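You operate a simulated robot arm through the tools that you are given. There is no shell and no other tool.

You run a simulated two-armed robot. Do the job below in one go: nothing can be reset, and whatever is moved stays where it is left.

Task
Switch the string of lights off and wind it right in.
Fine: lock the reel again.

Only the result counts: the job must be done as asked and must still hold three seconds after the hand-in. Knocking over, shifting, dropping, spilling or breaking anything else fails it.

Robot
Two 7-joint arms with fingered hands on one trunk, on a base that drives. Base frame: it is fixed to the floor where the robot stands at the start and does not move with it; the origin is under the middle of the robot, x ahead of it, y to its left, z up. Readings come in m, degrees, newtons and seconds.
The left shoulder is at the start at [0.075, 0.17, 1.187], the right one opposite. With the tool pointing down near the work surface each hand reaches from about 0.34 to 0.78 m from the robot's upright axis, wherever it stands, measured 20 degrees to its own side. Places, roughly: green reel button [0.5, 0, 0.9]; red reel lock [0.5, -0.1, 0.9]; white reel [0.5, 0.3, 0.9]. Payload 4 kg a hand.
The tool frame of a hand sits at the grasp point between the pads (the TCP): z along the fingers, y along the line on which they close. The tips reach 0.026 m beyond it. The gripper opens to 0.132 m. The gripper's body begins 0.073 m behind the TCP. The gripper is a hand of 4 fingers: y runs from the thumb to the fingers, the wrist lies at [0, 0, -0.224] in the tool frame.
Orientation is told as [roll, pitch, yaw] about the base's x, y, z axes, in that order, counted from this pose: with the fingers straight down and closing along the base's y, the tool's x points along the base's -x, its y along +y and its z along -z.

Tools
- The arms move only by the tool nudge_tool. It takes "left_commands", "right_commands" or both (then of equal length, played together; a hand with none holds still); each is a list of rows, each an object (a shift or turn left out is 0) with "delta_pos": the shift along the tool's x, y, z in units of 500 mm (1.0 is 500 mm), a list of three; "delta_rot": the turn, a rotation vector about the tool's x, y, z in units of 60 degrees (1.0 is 60 degrees), a list of three. In form: [{"delta_pos": [tx, ty, tz], "delta_rot": [wx, wy, wz]}, ...]. A call has 1 to 20 rows; each row is the pose to reach, as a shift and turn from the pose commanded when the call began, along the tool's axes at that moment. A call with a number of a shift or a turn outside -1 to 1 is refused whole. A row lasts 0.2 s, in which the tool goes at most 0.05 m and 8.6 degrees; a call with a longer step from one row to the next is refused whole. A pose out of reach is approached as far as the arm can. The call stops where the force on the tool passes 40 N (or 10 N more than at its start, if that is more) or the arm is blocked; 0.2 s more then pass. In this call time passes only in rows, and 0.2 s behind the last. The reply holds the time, the measured pose of the TCP, the force on the tool along the base axes, the opening and the grip force, in the units named above and with some noise, with the torque about the TCP (base axes, N m) and any sound that the robot's microphone picked up.
- Cameras (640 x 400 px; columns grow to the right, rows downward): "scene" is now at [0.1677, 0.0032, 1.37]; the picture's right is [0.02, -1.00, 0.00], its down [-0.53, -0.01, -0.85] and it looks along [0.85, 0.02, -0.53] (base axes); focal length 214 px, centre (320, 200). "left" rides on the left gripper at [-0.073, 0.006, -0.094] in its tool frame; the picture's right is [-0.08, -1.00, 0.00], its down [0.78, -0.06, -0.62] and it looks along [0.61, -0.05, 0.79] (tool axes); focal length 230 px, centre (320, 200). "right" rides on the right gripper at [0.073, 0.006, -0.094] in its tool frame; the picture's right is [-0.08, 1.00, 0.00], its down [-0.78, -0.06, -0.62] and it looks along [-0.61, -0.05, 0.79] (tool axes); focal length 230 px, centre (320, 200). There is no depth. A picture from a camera that has moved, and an enlarged one, comes with that camera's place and axes in the base frame and with its lens.
- grab_frame(camera): a new picture of that camera. The clock stands still meanwhile.
- lift_body(by): slides the trunk up (or, below 0, down) by that many m; the arms and the scene camera ride with it, the base frame stays. It gives what a move gives, with no picture.
- roll_base(legs): drives the robot by 1 to 6 legs, each [ahead, left, turn to the left] in m, m and degrees, along the robot's own axes; the way and the turn of a leg run together, so that a leg with both is an arc; at most 1.5 m and 180 degrees a leg. The arms and the cameras ride along, it lands a little off, and it stops where it bumps. It gives what a move gives.
- set_fingers(finger1, finger2, finger3, thumb_bend, hand): sets how far each is bent, from 0 (flat) to 1 (curled in); at 0.3 the hand is open as for a grip, at 0.7 the pads meet at the TCP. One left out holds its place. A second passes; each finger stops where it meets its share of the squeeze, and holds until it gets a number again. It is the only way to open and close the hand. It gives what a move gives, with no picture; readings hold the bend of each and the force on the fingers (four entries, about 0 where the hand has none), thumb and palm.
- head_to(pan, tilt): turns the head with the scene camera to pan (to the left, within 80 degrees either way) and tilt (down, from -29 to 69), counted from straight ahead of the robot. It gives what a move gives.
- enlarge(camera, box): a new picture of the part [left, top, right, bottom] of that camera's present view, enlarged. The clock stands still meanwhile.
- finish_job(): hands the job in; it is judged then, once.

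Nothing tells you exact positions but the pictures and the camera data. Unless the task says otherwise, let go and move clear before handing in.

The tools are called after "Call:" as a command line: name --argument value ..., lists and objects as JSON in quotes. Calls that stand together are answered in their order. nudge_tool: Moves the arms, as the interface text tells. Its arguments: {"type":"object","properties":{"left_commands":{"type":"array"},"right_commands":{"type":"array"}},"required":[]} The other tools are called the same way: lift_body (by) slides the trunk up or down; set_fingers (finger1, finger2, finger3, thumb_bend, hand) moves the fingers one by one; roll_base (legs) drives the base; head_to (pan, tilt) turns the head that bears the scene camera; grab_frame (camera) takes a picture; enlarge (camera, box) takes an enlarged picture of a part of a camera's view; finish_job () hands the job in.

At the start:

```text
clock: 0.0
left_eef_pos: [0.5311, 0.2165, 1.2118]
left_tool_rot: [0.0, 0.0, 0.0]
left_contact_force: [-0.4, -0.1, -0.1]
left_wrist_torque: [-0.04, -0.01, -0.01]
left_finger_gap: 0.1318
left_finger_force: 0.1
left_shape: jaw
left_bend: [0.3, 0.3, 0.3, 0.3]
left_finger forces: [0.1, 0.1, 0.1, 0.1, 0.1, 0.0]
right_eef_pos: [0.4452, -0.2421, 1.1968]
right_tool_rot: [-0.1, 0.0, 0.0]
right_contact_force: [-0.1, 0.5, -0.7]
right_wrist_torque: [0.04, -0.01, -0.03]
right_finger_gap: 0.132
right_finger_force: 0.1
right_shape: jaw
right_bend: [0.3, 0.3, 0.3, 0.3]
right_finger forces: [0.1, 0.0, 0.0, 0.0, 0.0, 0.0]
trunk travel left (down, up): [-0.2, 0.151]
robot x, y, heading: [-0.0003, -0.0031, 0.1]
head pan, tilt: [1.1, 31.9]
```

scene: 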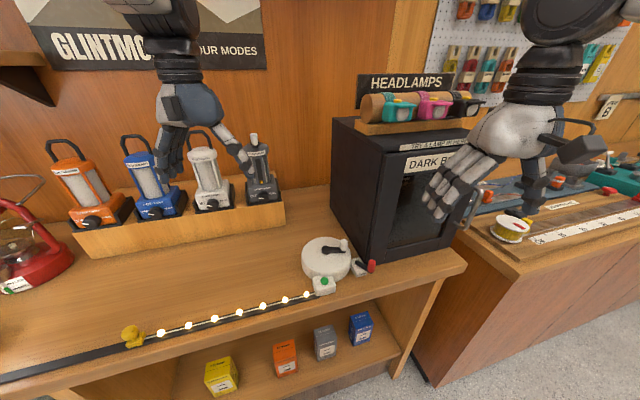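
right: 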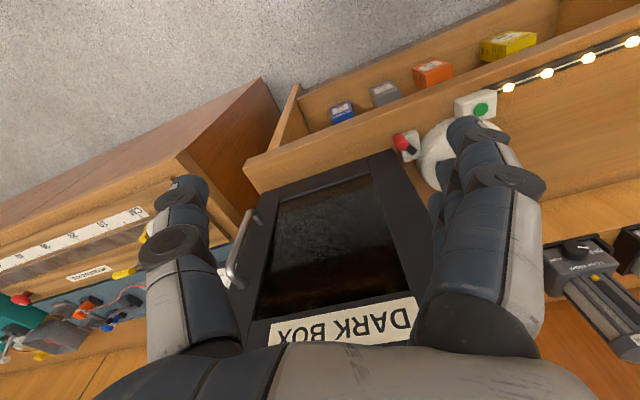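
left: 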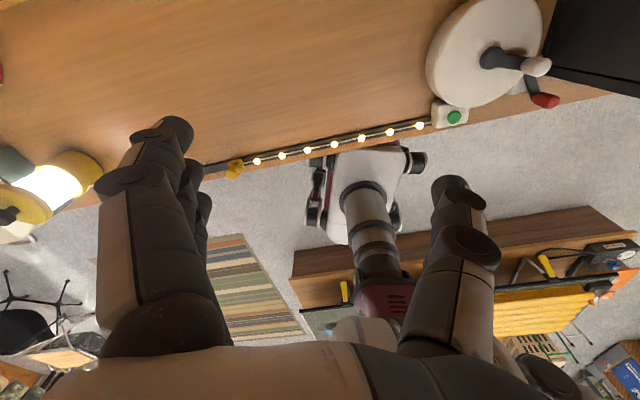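

I see a white crank reel near the middle of the table, with a green button on the small outlet box, a red-knobbed lock lever to its right, and a lit string of lights running left to a yellow end piece. I'll take close-up views before moving anything.

Call:
enlarge --camera "scene" --box '[270, 220, 400, 310]'

Call:
enlarge --camera "scene" --box '[0, 280, 340, 400]'

Call:
enlarge --camera "left" --box '[400, 0, 600, 140]'

Call:
enlarge --camera "right" --box '[370, 60, 530, 190]'

```text
4.44 times, centred on (335, 265) of scene
camera zoom: at [0.1677, 0.0032, 1.37], right [0.02, -1.0, 0.0], down [-0.53, -0.01, -0.85], along [0.85, 0.02, -0.53], focal length 953 px, centre (253, -89)
```

zoom: 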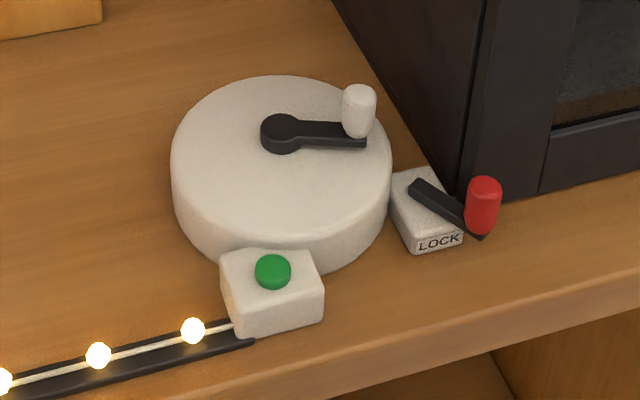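

```text
1.88 times, centred on (170, 340) of scene
camera zoom: at [0.1677, 0.0032, 1.37], right [0.02, -1.0, 0.0], down [-0.53, -0.01, -0.85], along [0.85, 0.02, -0.53], focal length 404 px, centre (602, -64)
```

zoom: 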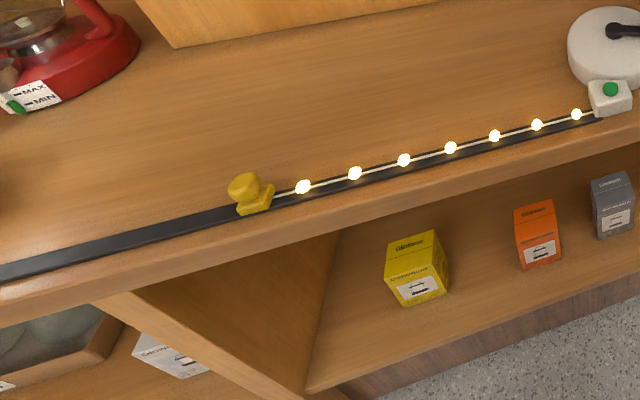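

```text
2.86 times, centred on (500, 70) of left
camera zoom: at [0.6047, 0.2223, 1.306], right [0.08, -1.0, 0.0], down [-0.78, -0.06, 0.62], along [-0.61, -0.05, -0.79], focal length 657 px, centre (-194, 571)
```

zoom: 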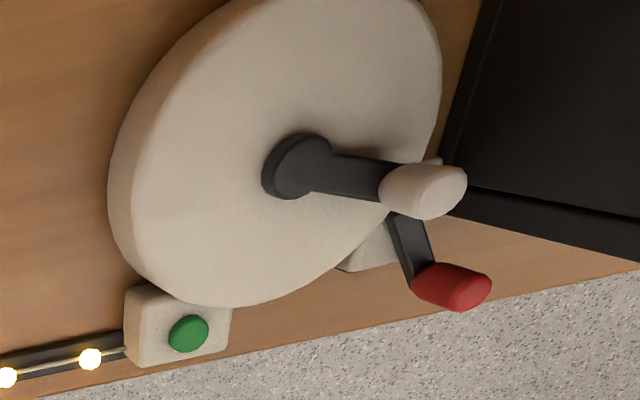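

```text
3.08 times, centred on (450, 125) of right
camera zoom: at [0.3733, -0.2359, 1.2905], right [0.08, 1.0, 0.0], down [0.78, -0.06, 0.62], along [0.61, -0.05, -0.79], focal length 708 px, centre (-80, 431)
```

zoom: 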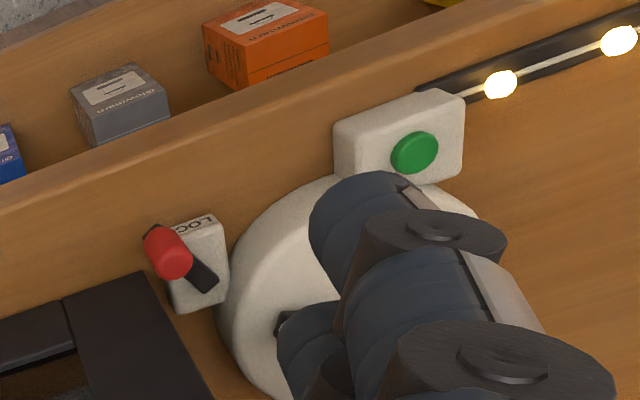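

The reel hub is near (0.58, -0.01, 0.95), its crank knob near (0.58, -0.05, 0.98), the green button near (0.50, 0.00, 0.93) and the lock knob near (0.54, -0.12, 0.95). I'll tilt the head down for a better look.

Call:
head_to --pan 5 --tilt 48

Call:
grab_frame --camera "scene"

Call:
enlarge --camera "scene" --box '[270, 140, 430, 240]'

Call:
enlarge --camera "scene" --box '[80, 180, 340, 340]'

```text
clock: 0.8
left_eef_pos: [0.5315, 0.2164, 1.2118]
left_tool_rot: [0.0, 0.0, -0.1]
left_contact_force: [0.6, 0.5, 0.2]
left_wrist_torque: [-0.01, 0.04, -0.03]
left_finger_gap: 0.1316
left_finger_force: 0.0
left_shape: jaw
left_bend: [0.3, 0.3, 0.3, 0.3]
left_finger forces: [0.0, 0.1, 0.0, 0.1, 0.0, 0.0]
right_eef_pos: [0.446, -0.2434, 1.1967]
right_tool_rot: [0.0, 0.0, -0.1]
right_contact_force: [0.1, -0.2, 0.3]
right_wrist_torque: [-0.03, -0.01, -0.01]
right_finger_gap: 0.1321
right_finger_force: 0.1
right_shape: jaw
right_bend: [0.3, 0.3, 0.3, 0.3]
right_finger forces: [0.0, 0.0, 0.0, 0.0, 0.1, 0.0]
trunk travel left (down, up): [-0.2, 0.151]
robot x, y, heading: [-0.0014, 0.0017, 0.2]
head pan, tilt: [5.0, 48.0]
```

```text
taken
camera scene: at [0.1566, 0.0082, 1.3463], right [0.09, -1.0, 0.0], down [-0.74, -0.06, -0.67], along [0.67, 0.06, -0.74], focal length 214 px, centre (320, 200)
```

scene: 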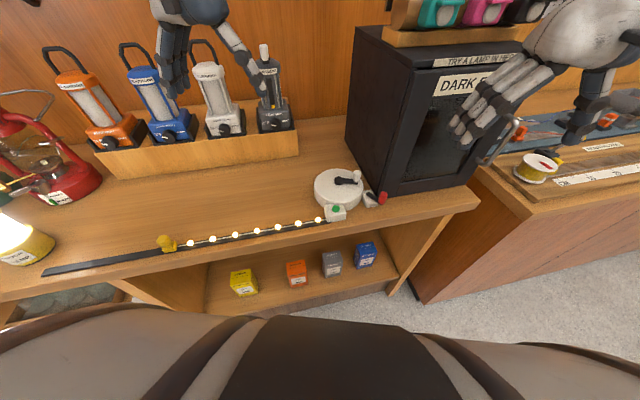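

```text
4.00 times, centred on (350, 190) of scene
camera zoom: at [0.1566, 0.0082, 1.3463], right [0.09, -1.0, 0.0], down [-0.74, -0.06, -0.67], along [0.67, 0.06, -0.74], focal length 858 px, centre (200, 240)
```

zoom: 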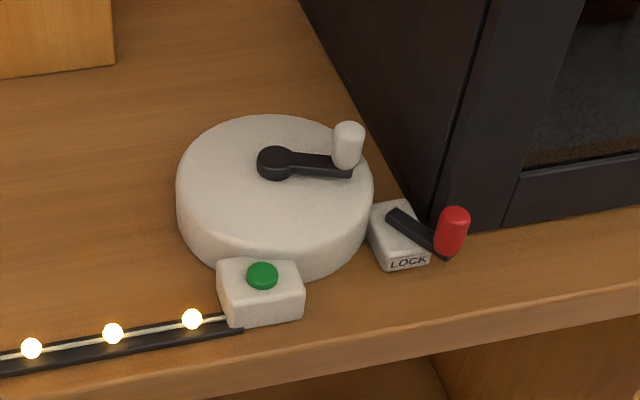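

```text
2.46 times, centred on (210, 260) of scene
camera zoom: at [0.1566, 0.0082, 1.3463], right [0.09, -1.0, 0.0], down [-0.74, -0.06, -0.67], along [0.67, 0.06, -0.74], focal length 528 px, centre (591, 52)
```

zoom: 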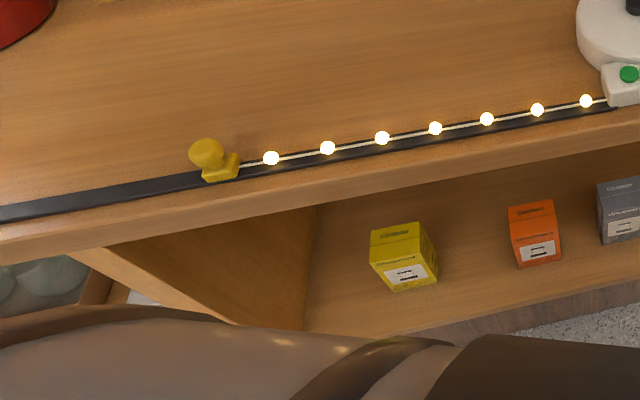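

The readings hold up from both views. Next I'll partly close the right hand and lean it in toward the red lock knob, stopping about 10 cm short so I can check alignment.

Call:
set_fingers --hand "right" --finger1 0.54 --finger2 0.54 --finger3 0.54 --thumb_bend 0.54

Call:
nudge_tool --right_commands '[{"delta_pos": [-0.012, 0.035, 0.048], "delta_rot": [-0.0145, -0.0825, -0.0543]}, {"delta_pos": [-0.024, 0.07, 0.096], "delta_rot": [-0.029, -0.165, -0.1085]}, {"delta_pos": [-0.035, 0.105, 0.143], "delta_rot": [-0.0436, -0.2474, -0.1628]}, {"delta_pos": [-0.047, 0.14, 0.19], "delta_rot": [-0.0581, -0.3299, -0.217]}, {"delta_pos": [-0.058, 0.175, 0.238], "delta_rot": [-0.0727, -0.4123, -0.2713]}, {"delta_pos": [-0.07, 0.21, 0.286], "delta_rot": [-0.0872, -0.4948, -0.3255]}]'

Call:
grab_frame --camera "scene"

Call:
grab_frame --camera "right"

```text
clock: 1.8
left_eef_pos: [0.5324, 0.2161, 1.2124]
left_tool_rot: [0.0, 0.1, -0.1]
left_contact_force: [0.3, 0.8, 0.2]
left_wrist_torque: [0.03, 0.0, 0.04]
left_finger_gap: 0.1318
left_finger_force: 0.1
left_shape: jaw
left_bend: [0.3, 0.3, 0.3, 0.3]
left_finger forces: [0.0, 0.1, 0.0, 0.0, 0.0, 0.0]
right_eef_pos: [0.4463, -0.2421, 1.1968]
right_tool_rot: [0.0, 0.1, 0.1]
right_contact_force: [0.4, -0.1, 0.3]
right_wrist_torque: [0.02, -0.04, -0.02]
right_finger_gap: 0.0584
right_finger_force: 0.1
right_shape: fingers
right_bend: [0.54, 0.54, 0.54, 0.54]
right_finger forces: [0.0, 0.0, 0.1, 0.1, 0.0, 0.0]
trunk travel left (down, up): [-0.2, 0.151]
robot x, y, heading: [0.0003, 0.0025, -0.0]
head pan, tilt: [5.0, 48.0]
```

```text
clock: 3.2
left_eef_pos: [0.5335, 0.2187, 1.2118]
left_tool_rot: [0.0, 0.0, -0.1]
left_contact_force: [0.5, 0.6, 0.3]
left_wrist_torque: [-0.04, -0.01, 0.02]
left_finger_gap: 0.1318
left_finger_force: 0.0
left_shape: jaw
left_bend: [0.3, 0.3, 0.3, 0.3]
left_finger forces: [0.1, 0.0, 0.0, 0.0, 0.0, 0.1]
right_eef_pos: [0.4809, -0.1336, 1.0538]
right_tool_rot: [0.0, -29.9, 20.0]
right_contact_force: [1.2, 1.1, 0.8]
right_wrist_torque: [-0.03, 0.02, -0.02]
right_finger_gap: 0.0581
right_finger_force: 0.0
right_shape: fingers
right_bend: [0.54, 0.54, 0.54, 0.54]
right_finger forces: [0.0, 0.0, 0.0, 0.0, 0.0, 0.0]
trunk travel left (down, up): [-0.2, 0.151]
robot x, y, heading: [0.0038, 0.0018, -0.2]
head pan, tilt: [5.0, 48.0]
```

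```text
taken
camera scene: at [0.1568, 0.011, 1.3462], right [0.09, -1.0, 0.0], down [-0.74, -0.07, -0.67], along [0.67, 0.06, -0.74], focal length 214 px, centre (320, 200)
```

scene: 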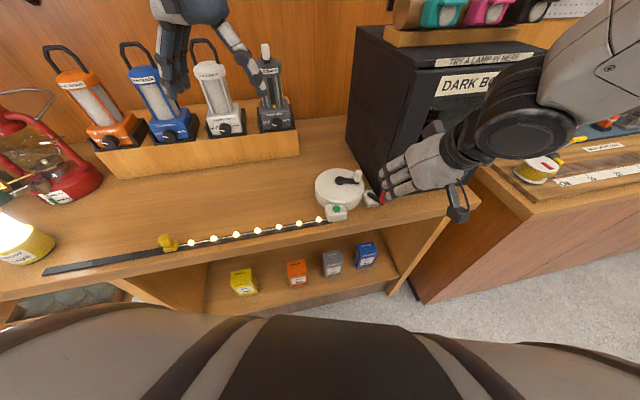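

```text
taken
camera right: at [0.3765, -0.1658, 1.0979], right [-0.28, 0.96, 0.04], down [0.37, 0.07, 0.93], along [0.89, 0.27, -0.38], focal length 230 px, centre (320, 200)
```

right: 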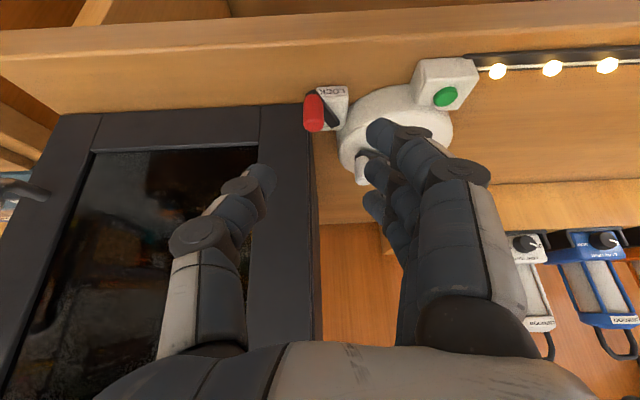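

The right camera shows the knob almost exactly on the approach line, about 5 mm toward -y. I'll descend along the tool axis with that correction.

Call:
nudge_tool --right_commands '[{"delta_pos": [0, -0.003, 0.04]}, {"delta_pos": [0, -0.006, 0.08]}, {"delta_pos": [0, -0.01, 0.12]}, {"delta_pos": [0, -0.01, 0.15]}, {"delta_pos": [0, -0.01, 0.18]}]'

Call:
grab_frame --camera "right"

Call:
enlarge --camera "scene" --box '[290, 120, 490, 245]'

```text
clock: 4.4
left_eef_pos: [0.5325, 0.2165, 1.2128]
left_tool_rot: [-0.1, -0.1, 0.0]
left_contact_force: [-0.6, -0.1, 0.0]
left_wrist_torque: [0.0, -0.01, 0.01]
left_finger_gap: 0.1316
left_finger_force: 0.0
left_shape: jaw
left_bend: [0.3, 0.3, 0.3, 0.3]
left_finger forces: [0.0, 0.0, 0.0, 0.0, 0.0, 0.0]
right_eef_pos: [0.5243, -0.1264, 0.9761]
right_tool_rot: [0.0, -30.0, 20.0]
right_contact_force: [0.2, -0.4, 0.2]
right_wrist_torque: [0.01, -0.01, 0.01]
right_finger_gap: 0.0582
right_finger_force: 0.2
right_shape: fingers
right_bend: [0.54, 0.54, 0.54, 0.54]
right_finger forces: [0.1, 0.0, 0.0, 0.1, 0.0, 0.0]
trunk travel left (down, up): [-0.2, 0.151]
robot x, y, heading: [0.0012, -0.0015, -0.0]
head pan, tilt: [5.0, 48.0]
```

```text
taken
camera right: at [0.4205, -0.1582, 1.0202], right [-0.28, 0.96, 0.04], down [0.37, 0.07, 0.93], along [0.89, 0.27, -0.37], focal length 230 px, centre (320, 200)
```

right: 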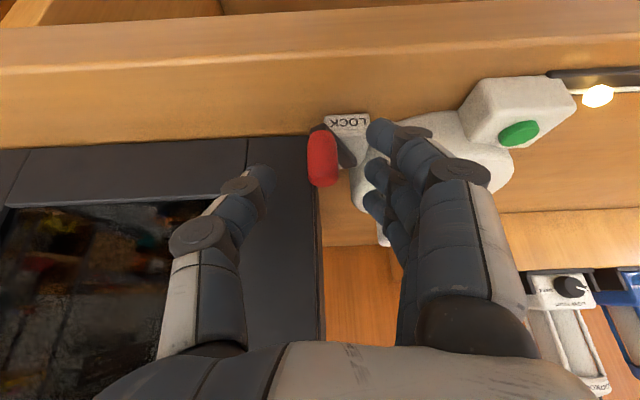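

```text
3.20 times, centred on (390, 182) of scene
camera zoom: at [0.1572, 0.0086, 1.3462], right [0.09, -1.0, 0.0], down [-0.74, -0.07, -0.67], along [0.67, 0.06, -0.74], focal length 686 px, centre (96, 256)
```

zoom: 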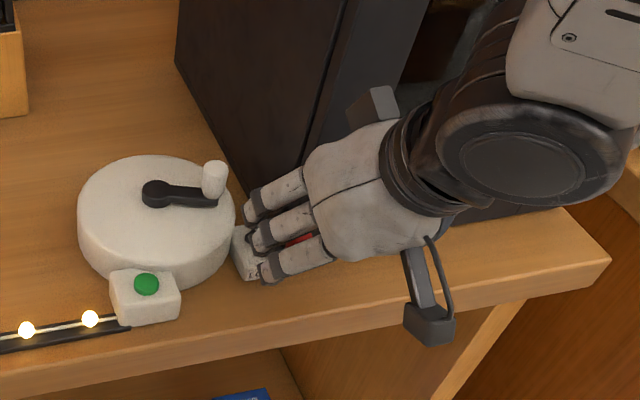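

The far finger would overlap the reel rim if I went down with all fingers like this. I'll back off a little and curl one outer finger to find out which it is.

Call:
nudge_tool --right_commands '[{"delta_pos": [0, 0, -0.05]}, {"delta_pos": [0, 0, -0.1]}]'

Call:
set_fingers --hand "right" --finger3 0.85

Call:
enlarge --camera "scene" --box '[290, 120, 490, 245]'

Call:
grab_frame --camera "right"

```text
clock: 5.0
left_eef_pos: [0.5317, 0.2153, 1.2134]
left_tool_rot: [-0.1, 0.0, 0.0]
left_contact_force: [-0.7, -1.2, 0.2]
left_wrist_torque: [0.0, -0.02, -0.01]
left_finger_gap: 0.1318
left_finger_force: 0.2
left_shape: jaw
left_bend: [0.3, 0.3, 0.3, 0.3]
left_finger forces: [0.1, 0.1, 0.1, 0.0, 0.1, 0.1]
right_eef_pos: [0.5018, -0.1364, 1.0209]
right_tool_rot: [0.0, -30.0, 20.0]
right_contact_force: [-0.3, -1.5, 0.4]
right_wrist_torque: [-0.03, -0.01, 0.0]
right_finger_gap: 0.0582
right_finger_force: 0.2
right_shape: fingers
right_bend: [0.54, 0.54, 0.54, 0.54]
right_finger forces: [0.0, 0.1, 0.0, 0.1, 0.1, 0.1]
trunk travel left (down, up): [-0.2, 0.151]
robot x, y, heading: [-0.0002, 0.0022, -0.1]
head pan, tilt: [5.0, 48.0]
```

```text
clock: 6.0
left_eef_pos: [0.5315, 0.216, 1.2118]
left_tool_rot: [0.0, 0.1, -0.1]
left_contact_force: [0.4, 0.6, -0.3]
left_wrist_torque: [0.01, 0.02, 0.0]
left_finger_gap: 0.1318
left_finger_force: 0.1
left_shape: jaw
left_bend: [0.3, 0.3, 0.3, 0.3]
left_finger forces: [0.0, 0.0, 0.0, 0.0, 0.1, 0.1]
right_eef_pos: [0.5002, -0.1354, 1.0202]
right_tool_rot: [0.0, -30.0, 20.0]
right_contact_force: [0.6, 0.9, -0.2]
right_wrist_torque: [0.02, -0.03, -0.01]
right_finger_gap: 0.0583
right_finger_force: 0.0
right_shape: fingers
right_bend: [0.54, 0.54, 0.85, 0.54]
right_finger forces: [0.0, 0.0, 0.0, 0.0, 0.1, 0.0]
trunk travel left (down, up): [-0.2, 0.151]
robot x, y, heading: [0.0005, 0.0034, -0.1]
head pan, tilt: [5.0, 48.0]
```

```text
3.20 times, centred on (390, 182) of scene
camera zoom: at [0.1567, 0.0083, 1.3463], right [0.09, -1.0, 0.0], down [-0.74, -0.06, -0.67], along [0.67, 0.06, -0.74], focal length 686 px, centre (96, 256)
```

zoom: 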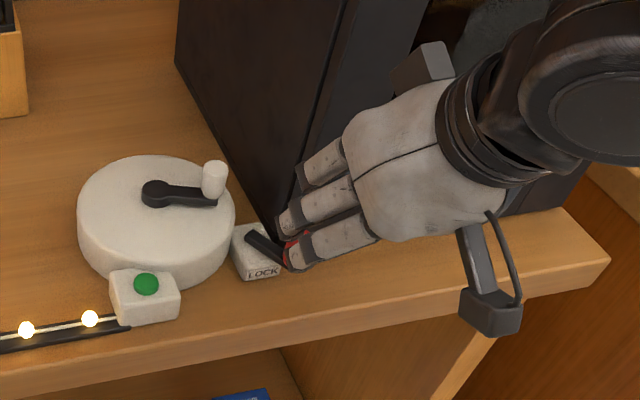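

```text
taken
camera right: at [0.3961, -0.1673, 1.0642], right [-0.28, 0.96, 0.04], down [0.37, 0.07, 0.93], along [0.89, 0.27, -0.37], focal length 230 px, centre (320, 200)
```

right: 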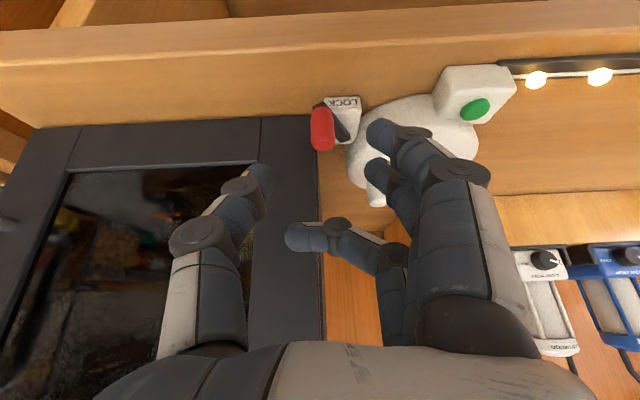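

Finger 3 is the far one and is now tucked clear of the reel. I'll narrow the gap a little and descend over the knob.

Call:
set_fingers --hand "right" --finger1 0.57 --finger2 0.57 --thumb_bend 0.55

Call:
nudge_tool --right_commands '[{"delta_pos": [0, 0.0, 0.03]}, {"delta_pos": [0, 0.0, 0.06]}, {"delta_pos": [0, 0.0, 0.09]}, {"delta_pos": [0, 0.0, 0.115]}, {"delta_pos": [0, 0.0, 0.14]}, {"delta_pos": [0, 0.0, 0.157]}]'

Call:
grab_frame --camera "right"

Call:
enlarge --camera "scene" --box '[310, 140, 430, 215]'

```text
clock: 7.0
left_eef_pos: [0.5319, 0.217, 1.2125]
left_tool_rot: [0.1, 0.0, 0.0]
left_contact_force: [0.3, -1.2, 0.3]
left_wrist_torque: [-0.03, 0.02, -0.04]
left_finger_gap: 0.1319
left_finger_force: 0.0
left_shape: jaw
left_bend: [0.3, 0.3, 0.3, 0.3]
left_finger forces: [0.1, 0.0, 0.0, 0.0, 0.0, 0.0]
right_eef_pos: [0.5025, -0.1363, 1.0201]
right_tool_rot: [0.0, -30.1, 20.0]
right_contact_force: [-0.3, 0.8, 0.3]
right_wrist_torque: [0.01, -0.01, -0.01]
right_finger_gap: 0.0536
right_finger_force: 0.0
right_shape: fingers
right_bend: [0.56, 0.56, 0.85, 0.55]
right_finger forces: [0.1, 0.0, 0.0, 0.0, 0.0, 0.0]
trunk travel left (down, up): [-0.2, 0.151]
robot x, y, heading: [0.001, -0.0021, 0.2]
head pan, tilt: [5.0, 48.0]
```

```text
clock: 8.4
left_eef_pos: [0.5306, 0.2162, 1.2129]
left_tool_rot: [0.0, 0.1, 0.1]
left_contact_force: [-0.7, -0.2, 0.4]
left_wrist_torque: [-0.01, -0.01, 0.03]
left_finger_gap: 0.1317
left_finger_force: 0.0
left_shape: jaw
left_bend: [0.3, 0.3, 0.3, 0.3]
left_finger forces: [0.0, 0.0, 0.1, 0.1, 0.0, 0.0]
right_eef_pos: [0.5387, -0.1232, 0.9528]
right_tool_rot: [0.2, -30.3, 19.7]
right_contact_force: [-1.5, 0.0, 0.4]
right_wrist_torque: [-0.03, -0.01, -0.06]
right_finger_gap: 0.0536
right_finger_force: 0.2
right_shape: fingers
right_bend: [0.56, 0.56, 0.85, 0.55]
right_finger forces: [0.1, 0.0, 0.9, 0.1, 0.1, 0.1]
trunk travel left (down, up): [-0.2, 0.151]
robot x, y, heading: [-0.0016, -0.002, -0.0]
head pan, tilt: [5.0, 48.0]
```

```text
taken
camera right: at [0.4331, -0.1535, 0.996], right [-0.28, 0.96, 0.04], down [0.37, 0.06, 0.93], along [0.89, 0.27, -0.37], focal length 230 px, centre (320, 200)
```

right: 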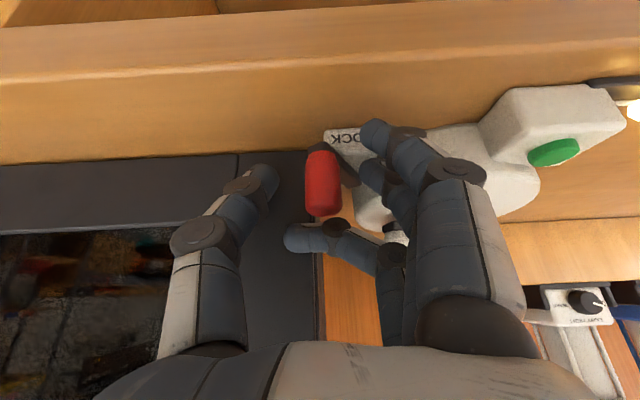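

```text
5.33 times, centred on (370, 178) of scene
camera zoom: at [0.1562, 0.0082, 1.3463], right [0.09, -1.0, 0.0], down [-0.74, -0.06, -0.67], along [0.67, 0.06, -0.74], focal length 1144 px, centre (53, 320)
```

zoom: 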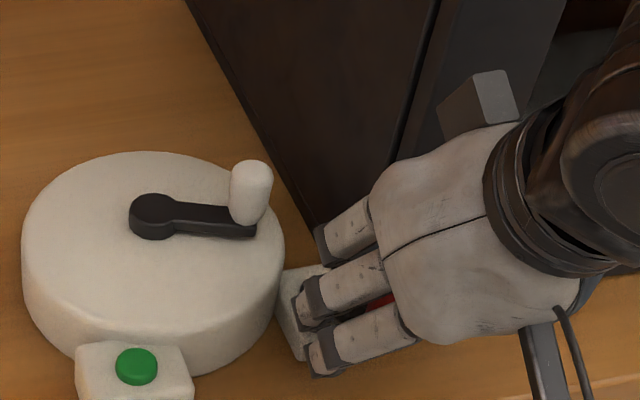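

The knob sits between thumb and fingers, with finger 3 just touching behind it. I'll close gently on it.

Call:
set_fingers --hand "right" --finger1 0.66 --finger2 0.66 --thumb_bend 0.66

Call:
grab_frame --camera "right"

```text
clock: 9.4
left_eef_pos: [0.5313, 0.2162, 1.2125]
left_tool_rot: [0.0, 0.1, 0.0]
left_contact_force: [-0.8, 0.3, 0.2]
left_wrist_torque: [0.03, 0.01, 0.01]
left_finger_gap: 0.1317
left_finger_force: 0.0
left_shape: jaw
left_bend: [0.3, 0.3, 0.3, 0.3]
left_finger forces: [0.0, 0.1, 0.0, 0.0, 0.0, 0.0]
right_eef_pos: [0.5384, -0.1222, 0.9512]
right_tool_rot: [0.2, -30.1, 19.8]
right_contact_force: [-0.8, 4.0, 2.6]
right_wrist_torque: [0.15, 0.02, 0.04]
right_finger_gap: 0.0234
right_finger_force: 1.6
right_shape: fingers
right_bend: [0.66, 0.63, 0.85, 0.66]
right_finger forces: [0.0, 3.8, 0.0, 0.0, 0.0, 0.0]
trunk travel left (down, up): [-0.2, 0.151]
robot x, y, heading: [0.0004, -0.0015, -0.1]
head pan, tilt: [5.0, 48.0]
```

```text
taken
camera right: at [0.4328, -0.1534, 0.9954], right [-0.28, 0.96, 0.04], down [0.37, 0.07, 0.93], along [0.89, 0.27, -0.37], focal length 230 px, centre (320, 200)
```

right: 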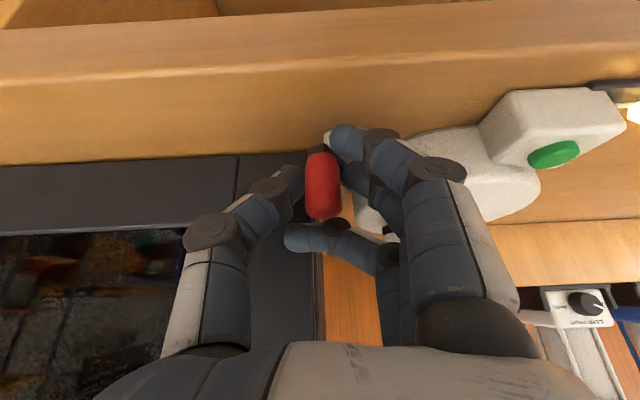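

Pushing right met resistance (finger 2 feels 3.8 N and the lever didn't move), so I'll try swinging the lever left and toward the robot with small steps.

Call:
nudge_tool --right_commands '[{"delta_pos": [0.0028, 0.0073, -0.0016]}, {"delta_pos": [0.0056, 0.0146, -0.0032]}, {"delta_pos": [0.0084, 0.022, -0.0048]}]'

Call:
grab_frame --camera "right"

Call:
enlarge --camera "scene" --box '[310, 140, 430, 215]'

```text
clock: 10.2
left_eef_pos: [0.5323, 0.2157, 1.2125]
left_tool_rot: [0.0, 0.0, 0.0]
left_contact_force: [0.1, -0.4, 0.5]
left_wrist_torque: [0.02, 0.0, 0.0]
left_finger_gap: 0.1318
left_finger_force: 0.0
left_shape: jaw
left_bend: [0.3, 0.3, 0.3, 0.3]
left_finger forces: [0.1, 0.0, 0.0, 0.0, 0.1, 0.0]
right_eef_pos: [0.5315, -0.1182, 0.9502]
right_tool_rot: [1.4, -30.1, 18.1]
right_contact_force: [-0.7, -2.0, 0.0]
right_wrist_torque: [0.01, 0.01, -0.04]
right_finger_gap: 0.0241
right_finger_force: 1.3
right_shape: fingers
right_bend: [0.66, 0.65, 0.85, 0.66]
right_finger forces: [0.0, 0.5, 0.0, 0.1, 1.3, 0.0]
trunk travel left (down, up): [-0.2, 0.151]
robot x, y, heading: [-0.001, 0.0, -0.3]
head pan, tilt: [5.0, 48.0]
```

```text
taken
camera right: at [0.4258, -0.1485, 0.9949], right [-0.26, 0.96, 0.06], down [0.38, 0.04, 0.93], along [0.89, 0.26, -0.38], focal length 230 px, centre (320, 200)
```

right: 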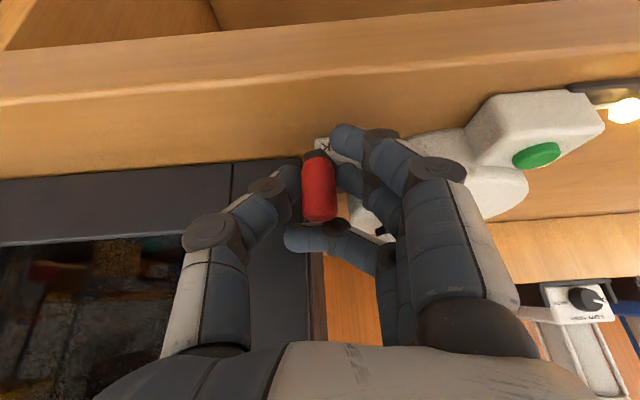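

```text
5.33 times, centred on (370, 178) of scene
camera zoom: at [0.1566, 0.0081, 1.3463], right [0.09, -1.0, 0.0], down [-0.74, -0.06, -0.67], along [0.67, 0.06, -0.74], focal length 1144 px, centre (53, 320)
```

zoom: 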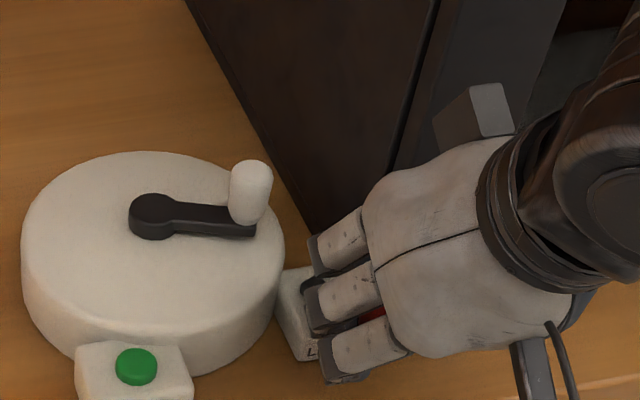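

The lever follows the hand to the left with little force, so that looks like the unlocking direction. I'll continue along the arc.

Call:
nudge_tool --right_commands '[{"delta_pos": [-0.0005, 0.0066, 0.0003]}, {"delta_pos": [-0.001, 0.0132, 0.0006]}, {"delta_pos": [-0.0022, 0.0238, 0.0012]}, {"delta_pos": [-0.0033, 0.0344, 0.0019]}]'

Call:
grab_frame --camera "right"

Call:
enlarge --camera "scene" --box '[310, 140, 430, 215]'

```text
clock: 11.2
left_eef_pos: [0.5324, 0.2171, 1.2119]
left_tool_rot: [0.0, 0.0, 0.0]
left_contact_force: [0.3, 0.4, -0.2]
left_wrist_torque: [0.0, 0.01, 0.01]
left_finger_gap: 0.1319
left_finger_force: 0.1
left_shape: jaw
left_bend: [0.3, 0.3, 0.3, 0.3]
left_finger forces: [0.0, 0.0, 0.0, 0.0, 0.0, 0.0]
right_eef_pos: [0.5279, -0.1041, 0.955]
right_tool_rot: [3.2, -30.3, 15.9]
right_contact_force: [-0.4, -0.6, 0.2]
right_wrist_torque: [0.0, 0.01, -0.02]
right_finger_gap: 0.024
right_finger_force: 0.3
right_shape: fingers
right_bend: [0.66, 0.66, 0.85, 0.66]
right_finger forces: [0.1, 0.0, 0.0, 0.0, 0.5, 0.0]
trunk travel left (down, up): [-0.2, 0.151]
robot x, y, heading: [0.0049, 0.0008, 0.2]
head pan, tilt: [5.0, 48.0]
```

```text
taken
camera right: at [0.4236, -0.1327, 0.9978], right [-0.24, 0.97, 0.09], down [0.38, 0.01, 0.92], along [0.89, 0.25, -0.37], focal length 230 px, centre (320, 200)
```

right: 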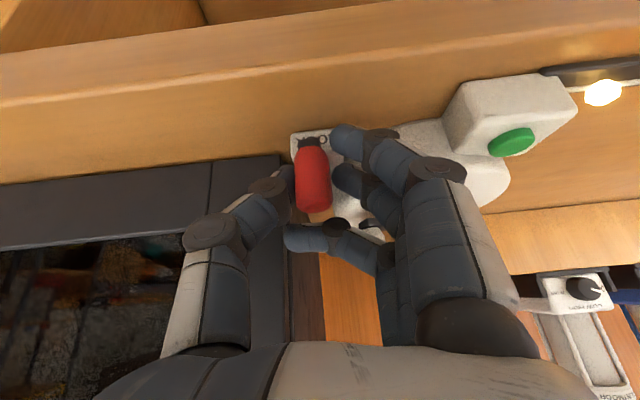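

```text
5.33 times, centred on (370, 178) of scene
camera zoom: at [0.1567, 0.0082, 1.3463], right [0.09, -1.0, 0.0], down [-0.74, -0.06, -0.67], along [0.67, 0.06, -0.74], focal length 1144 px, centre (53, 320)
```

zoom: 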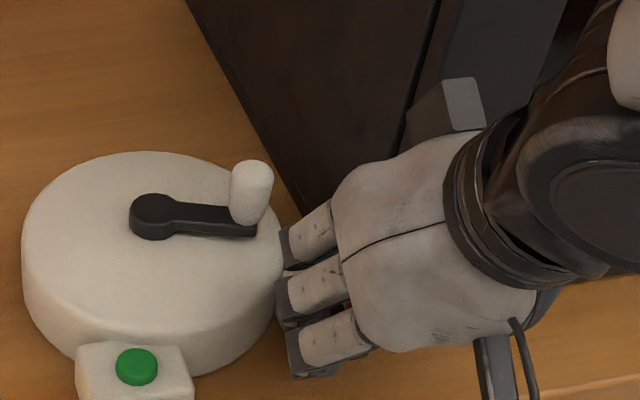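

The lever has swung about 20° and keeps moving freely. I'll lift the hand about 1 cm so the fingertips clear the reel rim, then keep pushing it around with the thumb.

Call:
nudge_tool --right_commands '[{"delta_pos": [-0.006, 0.0, -0.0104]}, {"delta_pos": [-0.012, 0.0, -0.0208]}, {"delta_pos": [-0.0127, 0.0108, -0.0204]}, {"delta_pos": [-0.0135, 0.0216, -0.02]}, {"delta_pos": [-0.0142, 0.0324, -0.0195]}]'

Call:
grab_frame --camera "right"

Call:
enlarge --camera "scene" --box '[310, 140, 430, 215]'

```text
clock: 12.4
left_eef_pos: [0.5317, 0.2165, 1.2123]
left_tool_rot: [0.0, -0.1, 0.0]
left_contact_force: [-0.5, -0.1, 0.4]
left_wrist_torque: [-0.01, 0.02, 0.0]
left_finger_gap: 0.1318
left_finger_force: 0.1
left_shape: jaw
left_bend: [0.3, 0.3, 0.3, 0.3]
left_finger forces: [0.1, 0.0, 0.0, 0.0, 0.1, 0.0]
right_eef_pos: [0.5248, -0.0865, 0.9677]
right_tool_rot: [3.4, -30.3, 16.0]
right_contact_force: [0.3, -0.5, -1.1]
right_wrist_torque: [-0.01, -0.01, 0.02]
right_finger_gap: 0.0237
right_finger_force: 0.6
right_shape: fingers
right_bend: [0.66, 0.66, 0.85, 0.66]
right_finger forces: [0.1, 0.0, 0.0, 0.1, 0.6, 0.1]
trunk travel left (down, up): [-0.2, 0.151]
robot x, y, heading: [-0.0007, 0.0037, 0.0]
head pan, tilt: [5.0, 48.0]
```

```text
taken
camera right: at [0.4193, -0.1166, 1.0107], right [-0.24, 0.97, 0.09], down [0.38, 0.01, 0.92], along [0.89, 0.25, -0.37], focal length 230 px, centre (320, 200)
```

right: 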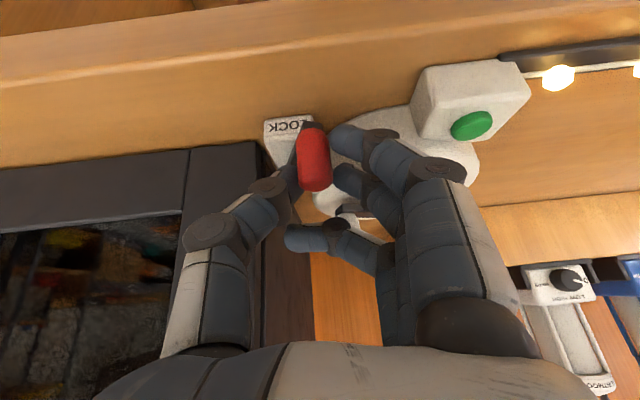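

```text
5.33 times, centred on (370, 178) of scene
camera zoom: at [0.1568, 0.0082, 1.3463], right [0.09, -1.0, 0.0], down [-0.74, -0.06, -0.67], along [0.67, 0.06, -0.74], focal length 1144 px, centre (53, 320)
```

zoom: 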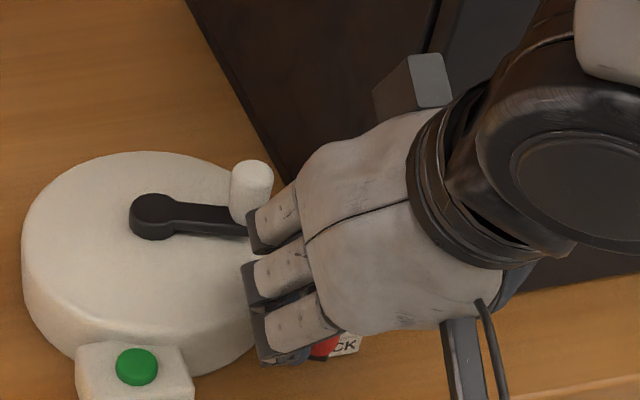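

The lever has turned roughly 45° and is still free. I'll continue the arc a bit further, watching for a stop or a sound.

Call:
nudge_tool --right_commands '[{"delta_pos": [-0.005, 0.0076, 0.0]}, {"delta_pos": [-0.01, 0.0151, 0.001]}, {"delta_pos": [-0.015, 0.0227, 0.0025]}, {"delta_pos": [-0.0198, 0.0302, 0.0044]}]'

Call:
grab_frame --camera "right"

Call:
enlarge --camera "scene" --box '[310, 140, 430, 215]'

```text
clock: 13.4
left_eef_pos: [0.5319, 0.2167, 1.2112]
left_tool_rot: [0.0, -0.1, 0.0]
left_contact_force: [0.6, -0.6, -0.1]
left_wrist_torque: [0.02, -0.02, 0.02]
left_finger_gap: 0.1319
left_finger_force: 0.0
left_shape: jaw
left_bend: [0.3, 0.3, 0.3, 0.3]
left_finger forces: [0.0, 0.0, 0.0, 0.1, 0.0, 0.0]
right_eef_pos: [0.531, -0.069, 0.9721]
right_tool_rot: [3.8, -30.5, 15.6]
right_contact_force: [0.0, -1.0, -0.1]
right_wrist_torque: [0.01, -0.01, 0.06]
right_finger_gap: 0.0239
right_finger_force: 0.5
right_shape: fingers
right_bend: [0.66, 0.66, 0.85, 0.66]
right_finger forces: [0.0, 0.0, 0.0, 0.0, 0.6, 0.1]
trunk travel left (down, up): [-0.2, 0.151]
robot x, y, heading: [0.0018, -0.0002, -0.2]
head pan, tilt: [5.0, 48.0]
```

```text
taken
camera right: at [0.4248, -0.0991, 1.0155], right [-0.24, 0.97, 0.1], down [0.38, 0.0, 0.93], along [0.89, 0.25, -0.37], focal length 230 px, centre (320, 200)
```

right: 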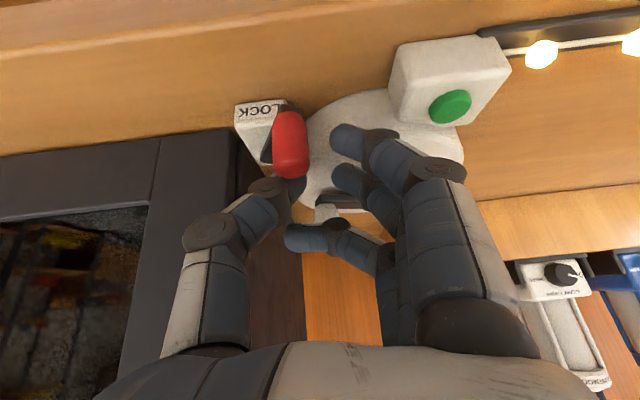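

```text
5.33 times, centred on (370, 178) of scene
camera zoom: at [0.1568, 0.0082, 1.3463], right [0.09, -1.0, 0.0], down [-0.74, -0.06, -0.67], along [0.67, 0.06, -0.74], focal length 1144 px, centre (53, 320)
```

zoom: 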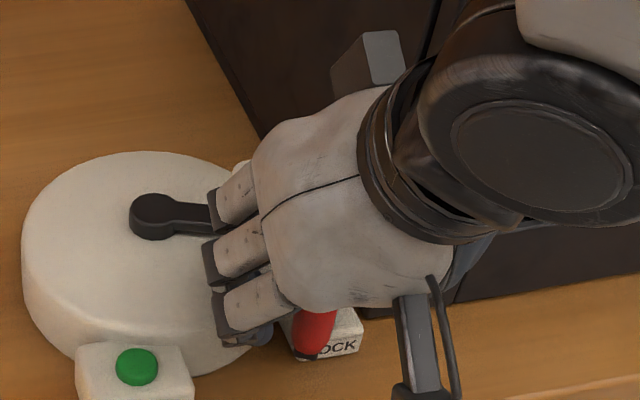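

The thumb has slipped behind the knob, so I'll lift straight up and look at the lever to see where it ended up.

Call:
nudge_tool --right_commands '[{"delta_pos": [-0.02, 0.0, -0.0347]}, {"delta_pos": [-0.04, 0.0, -0.0693]}, {"delta_pos": [-0.06, 0.0, -0.104]}, {"delta_pos": [-0.08, -0.03, -0.14]}, {"delta_pos": [-0.08, -0.1, -0.17]}, {"delta_pos": [-0.08, -0.18, -0.2]}]'

Call:
grab_frame --camera "right"

Call:
enlarge --camera "scene" --box '[310, 140, 430, 215]'

```text
clock: 14.8
left_eef_pos: [0.5303, 0.2157, 1.2133]
left_tool_rot: [0.0, 0.0, 0.0]
left_contact_force: [-0.4, 0.1, 0.2]
left_wrist_torque: [0.04, -0.01, 0.0]
left_finger_gap: 0.1317
left_finger_force: 0.0
left_shape: jaw
left_bend: [0.3, 0.3, 0.3, 0.3]
left_finger forces: [0.0, 0.0, 0.0, 0.1, 0.0, 0.0]
right_eef_pos: [0.5421, -0.1526, 1.0739]
right_tool_rot: [-0.1, -30.1, 20.1]
right_contact_force: [-5.0, 10.1, 5.0]
right_wrist_torque: [0.27, -0.11, 0.44]
right_finger_gap: 0.0234
right_finger_force: 5.7
right_shape: fingers
right_bend: [0.66, 0.66, 0.8, 0.66]
right_finger forces: [0.0, 0.0, 12.0, 0.0, 0.1, 0.0]
trunk travel left (down, up): [-0.2, 0.151]
robot x, y, heading: [0.0028, 0.0006, 0.1]
head pan, tilt: [5.0, 48.0]
```

```text
taken
camera right: at [0.4367, -0.1843, 1.1173], right [-0.28, 0.96, 0.04], down [0.37, 0.07, 0.93], along [0.89, 0.27, -0.37], focal length 230 px, centre (320, 200)
```

right: 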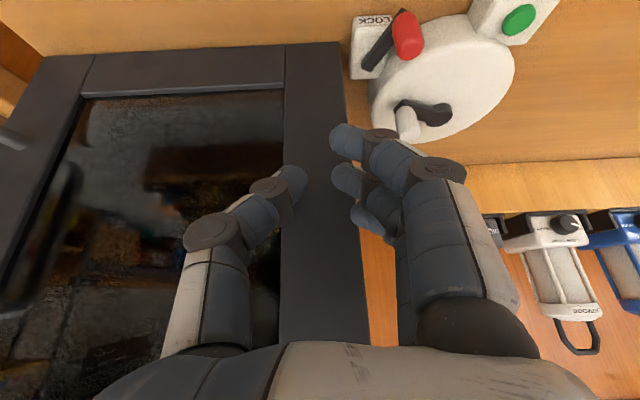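

```text
5.33 times, centred on (370, 178) of scene
camera zoom: at [0.1561, 0.0082, 1.3464], right [0.09, -1.0, 0.0], down [-0.74, -0.06, -0.67], along [0.67, 0.06, -0.74], focal length 1144 px, centre (53, 320)
```

zoom: 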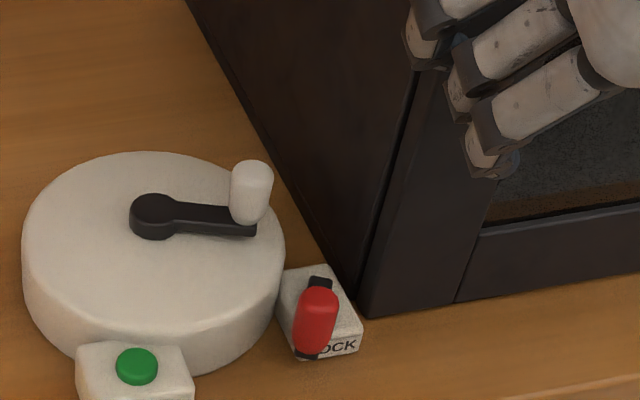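

Finger 3 is pressing on the dark box, so I'll back the hand off right away toward the robot.

Call:
nudge_tool --right_commands '[{"delta_pos": [0.037, 0.058, -0.021]}, {"delta_pos": [0.08, 0.058, -0.08]}]'

Call:
grab_frame --camera "right"

Call:
enlarge --camera "scene" --box '[270, 140, 430, 240]'

Call:
grab_frame --camera "scene"

```text
clock: 15.4
left_eef_pos: [0.5321, 0.211, 1.212]
left_tool_rot: [0.2, 0.0, -0.1]
left_contact_force: [0.3, 0.1, 0.1]
left_wrist_torque: [0.08, 0.0, -0.02]
left_finger_gap: 0.1319
left_finger_force: 0.1
left_shape: jaw
left_bend: [0.3, 0.3, 0.3, 0.3]
left_finger forces: [0.0, 0.1, 0.0, 0.1, 0.0, 0.0]
right_eef_pos: [0.4801, -0.1486, 1.0857]
right_tool_rot: [0.3, -30.0, 19.7]
right_contact_force: [-0.5, -0.7, -0.1]
right_wrist_torque: [0.03, 0.04, 0.0]
right_finger_gap: 0.0236
right_finger_force: 0.2
right_shape: fingers
right_bend: [0.66, 0.66, 0.83, 0.66]
right_finger forces: [0.0, 0.0, 0.0, 0.0, 0.0, 0.0]
trunk travel left (down, up): [-0.2, 0.151]
robot x, y, heading: [-0.0017, -0.0007, 0.0]
head pan, tilt: [5.0, 48.0]
```

```text
taken
camera right: at [0.3752, -0.1801, 1.1303], right [-0.28, 0.96, 0.04], down [0.37, 0.06, 0.93], along [0.89, 0.27, -0.37], focal length 230 px, centre (320, 200)
```

right: 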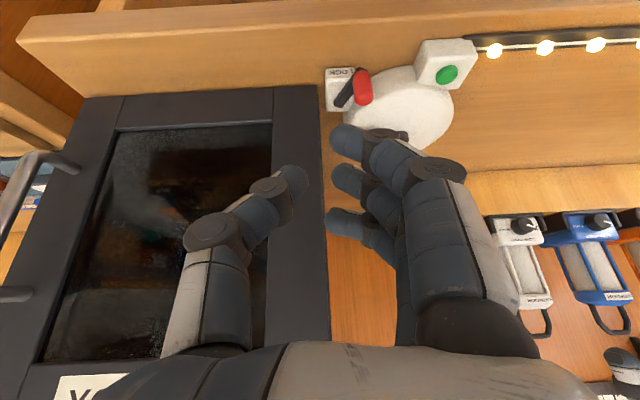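

```text
4.00 times, centred on (350, 190) of scene
camera zoom: at [0.1565, 0.0034, 1.3463], right [0.09, -1.0, 0.0], down [-0.74, -0.06, -0.67], along [0.67, 0.06, -0.74], focal length 858 px, centre (200, 240)
```

zoom: 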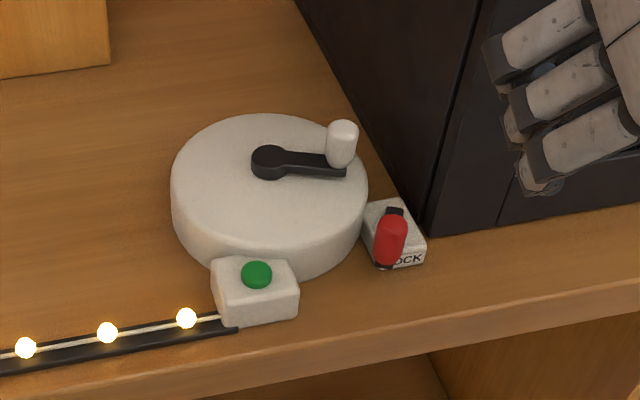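

```text
taken
camera scene: at [0.1565, 0.0034, 1.3463], right [0.09, -1.0, 0.0], down [-0.74, -0.06, -0.67], along [0.67, 0.06, -0.74], focal length 214 px, centre (320, 200)
```

scene: 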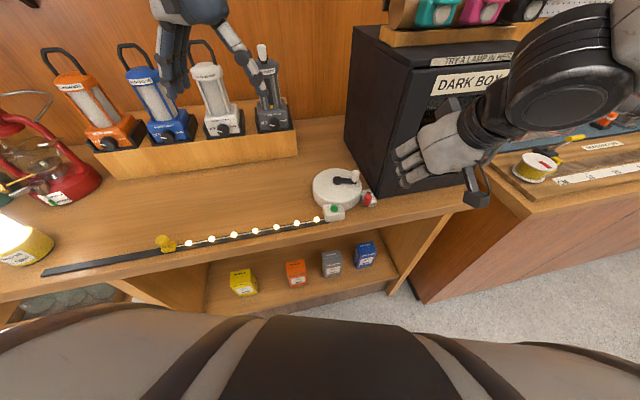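

The lever now points about as far left as it first pointed right. To make sure it is at its end stop, I'll close the right hand's fingers together and push the knob further left from its right side.

Call:
set_fingers --hand "right" --finger1 0.7 --finger2 0.7 --finger3 0.7 --thumb_bend 0.7

Call:
nudge_tool --right_commands '[{"delta_pos": [0.024, 0.012, 0.0645]}, {"delta_pos": [0.048, 0.025, 0.129]}, {"delta_pos": [0.048, 0.025, 0.17]}, {"delta_pos": [0.048, 0.025, 0.21]}]'

Call:
grab_frame --camera "right"

Call:
enlarge --camera "scene" --box '[310, 140, 430, 215]'

```text
clock: 16.4
left_eef_pos: [0.5318, 0.216, 1.2126]
left_tool_rot: [0.0, 0.0, 0.0]
left_contact_force: [0.4, 0.5, 0.2]
left_wrist_torque: [0.05, 0.01, -0.01]
left_finger_gap: 0.1321
left_finger_force: 0.0
left_shape: jaw
left_bend: [0.3, 0.3, 0.3, 0.3]
left_finger forces: [0.0, 0.0, 0.0, 0.0, 0.0, 0.0]
right_eef_pos: [0.4814, -0.1435, 1.0865]
right_tool_rot: [0.0, -30.0, 20.0]
right_contact_force: [0.0, -0.4, -0.2]
right_wrist_torque: [-0.03, 0.02, -0.01]
right_finger_gap: 0.0146
right_finger_force: 0.1
right_shape: fingers
right_bend: [0.7, 0.7, 0.7, 0.7]
right_finger forces: [0.0, 0.1, 0.1, 0.0, 0.0, 0.0]
trunk travel left (down, up): [-0.2, 0.151]
robot x, y, heading: [-0.0032, -0.0036, -0.1]
head pan, tilt: [5.0, 48.0]
```

```text
clock: 17.4
left_eef_pos: [0.5328, 0.216, 1.2108]
left_tool_rot: [0.0, 0.0, 0.0]
left_contact_force: [-0.7, -0.1, -0.5]
left_wrist_torque: [-0.01, 0.02, 0.01]
left_finger_gap: 0.1318
left_finger_force: 0.0
left_shape: jaw
left_bend: [0.3, 0.3, 0.3, 0.3]
left_finger forces: [0.0, 0.1, 0.0, 0.0, 0.0, 0.1]
right_eef_pos: [0.5121, -0.1233, 0.9965]
right_tool_rot: [3.8, -31.7, 16.3]
right_contact_force: [0.1, 0.2, -1.1]
right_wrist_torque: [0.01, 0.03, 0.01]
right_finger_gap: 0.0143
right_finger_force: 0.1
right_shape: fingers
right_bend: [0.7, 0.7, 0.7, 0.7]
right_finger forces: [0.0, 0.1, 0.1, 0.0, 0.1, 0.0]
trunk travel left (down, up): [-0.2, 0.151]
robot x, y, heading: [0.0018, -0.0015, 0.1]
head pan, tilt: [5.0, 48.0]
```

```text
taken
camera right: at [0.4059, -0.1539, 1.0374], right [-0.25, 0.96, 0.1], down [0.36, 0.0, 0.93], along [0.9, 0.27, -0.35], focal length 230 px, centre (320, 200)
```

right: 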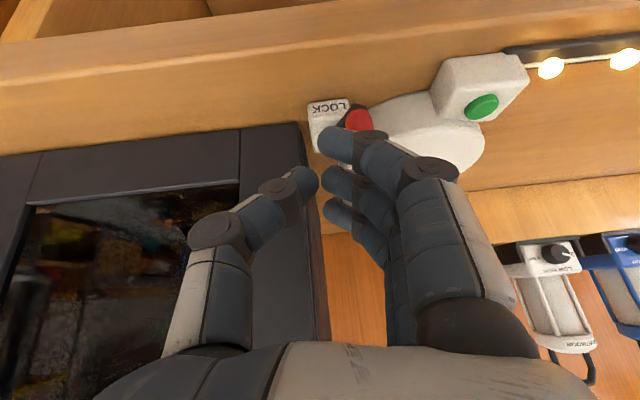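

```text
5.33 times, centred on (370, 178) of scene
camera zoom: at [0.1575, 0.0084, 1.3461], right [0.09, -1.0, 0.0], down [-0.74, -0.06, -0.67], along [0.67, 0.06, -0.74], focal length 1144 px, centre (53, 320)
```

zoom: 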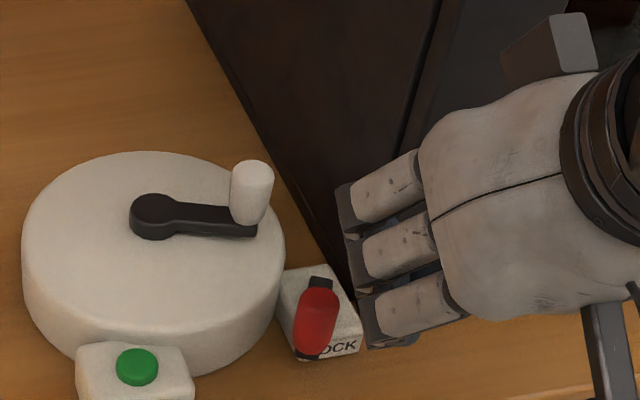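

The finger cluster is to the right of the knob and still about 4 cm too high, and the arm seems to be lagging its commanded pose. I'll let it settle before descending further.

Call:
nudge_tool --right_commands '[{"delta_pos": [0, 0, 0]}, {"delta_pos": [0, 0, 0]}]'

```text
clock: 18.0
left_eef_pos: [0.5315, 0.2166, 1.2107]
left_tool_rot: [0.0, 0.0, 0.0]
left_contact_force: [-0.2, 0.1, -0.7]
left_wrist_torque: [0.02, -0.02, 0.02]
left_finger_gap: 0.1317
left_finger_force: 0.2
left_shape: jaw
left_bend: [0.3, 0.3, 0.3, 0.3]
left_finger forces: [0.0, 0.0, 0.0, 0.2, 0.0, 0.0]
right_eef_pos: [0.5105, -0.1247, 0.9939]
right_tool_rot: [3.7, -31.3, 16.2]
right_contact_force: [0.2, 0.1, 0.8]
right_wrist_torque: [0.02, 0.01, -0.01]
right_finger_gap: 0.0146
right_finger_force: 0.1
right_shape: fingers
right_bend: [0.7, 0.7, 0.7, 0.7]
right_finger forces: [0.1, 0.1, 0.0, 0.0, 0.0, 0.1]
trunk travel left (down, up): [-0.2, 0.151]
robot x, y, heading: [0.0045, -0.0046, 0.2]
head pan, tilt: [5.0, 48.0]
```

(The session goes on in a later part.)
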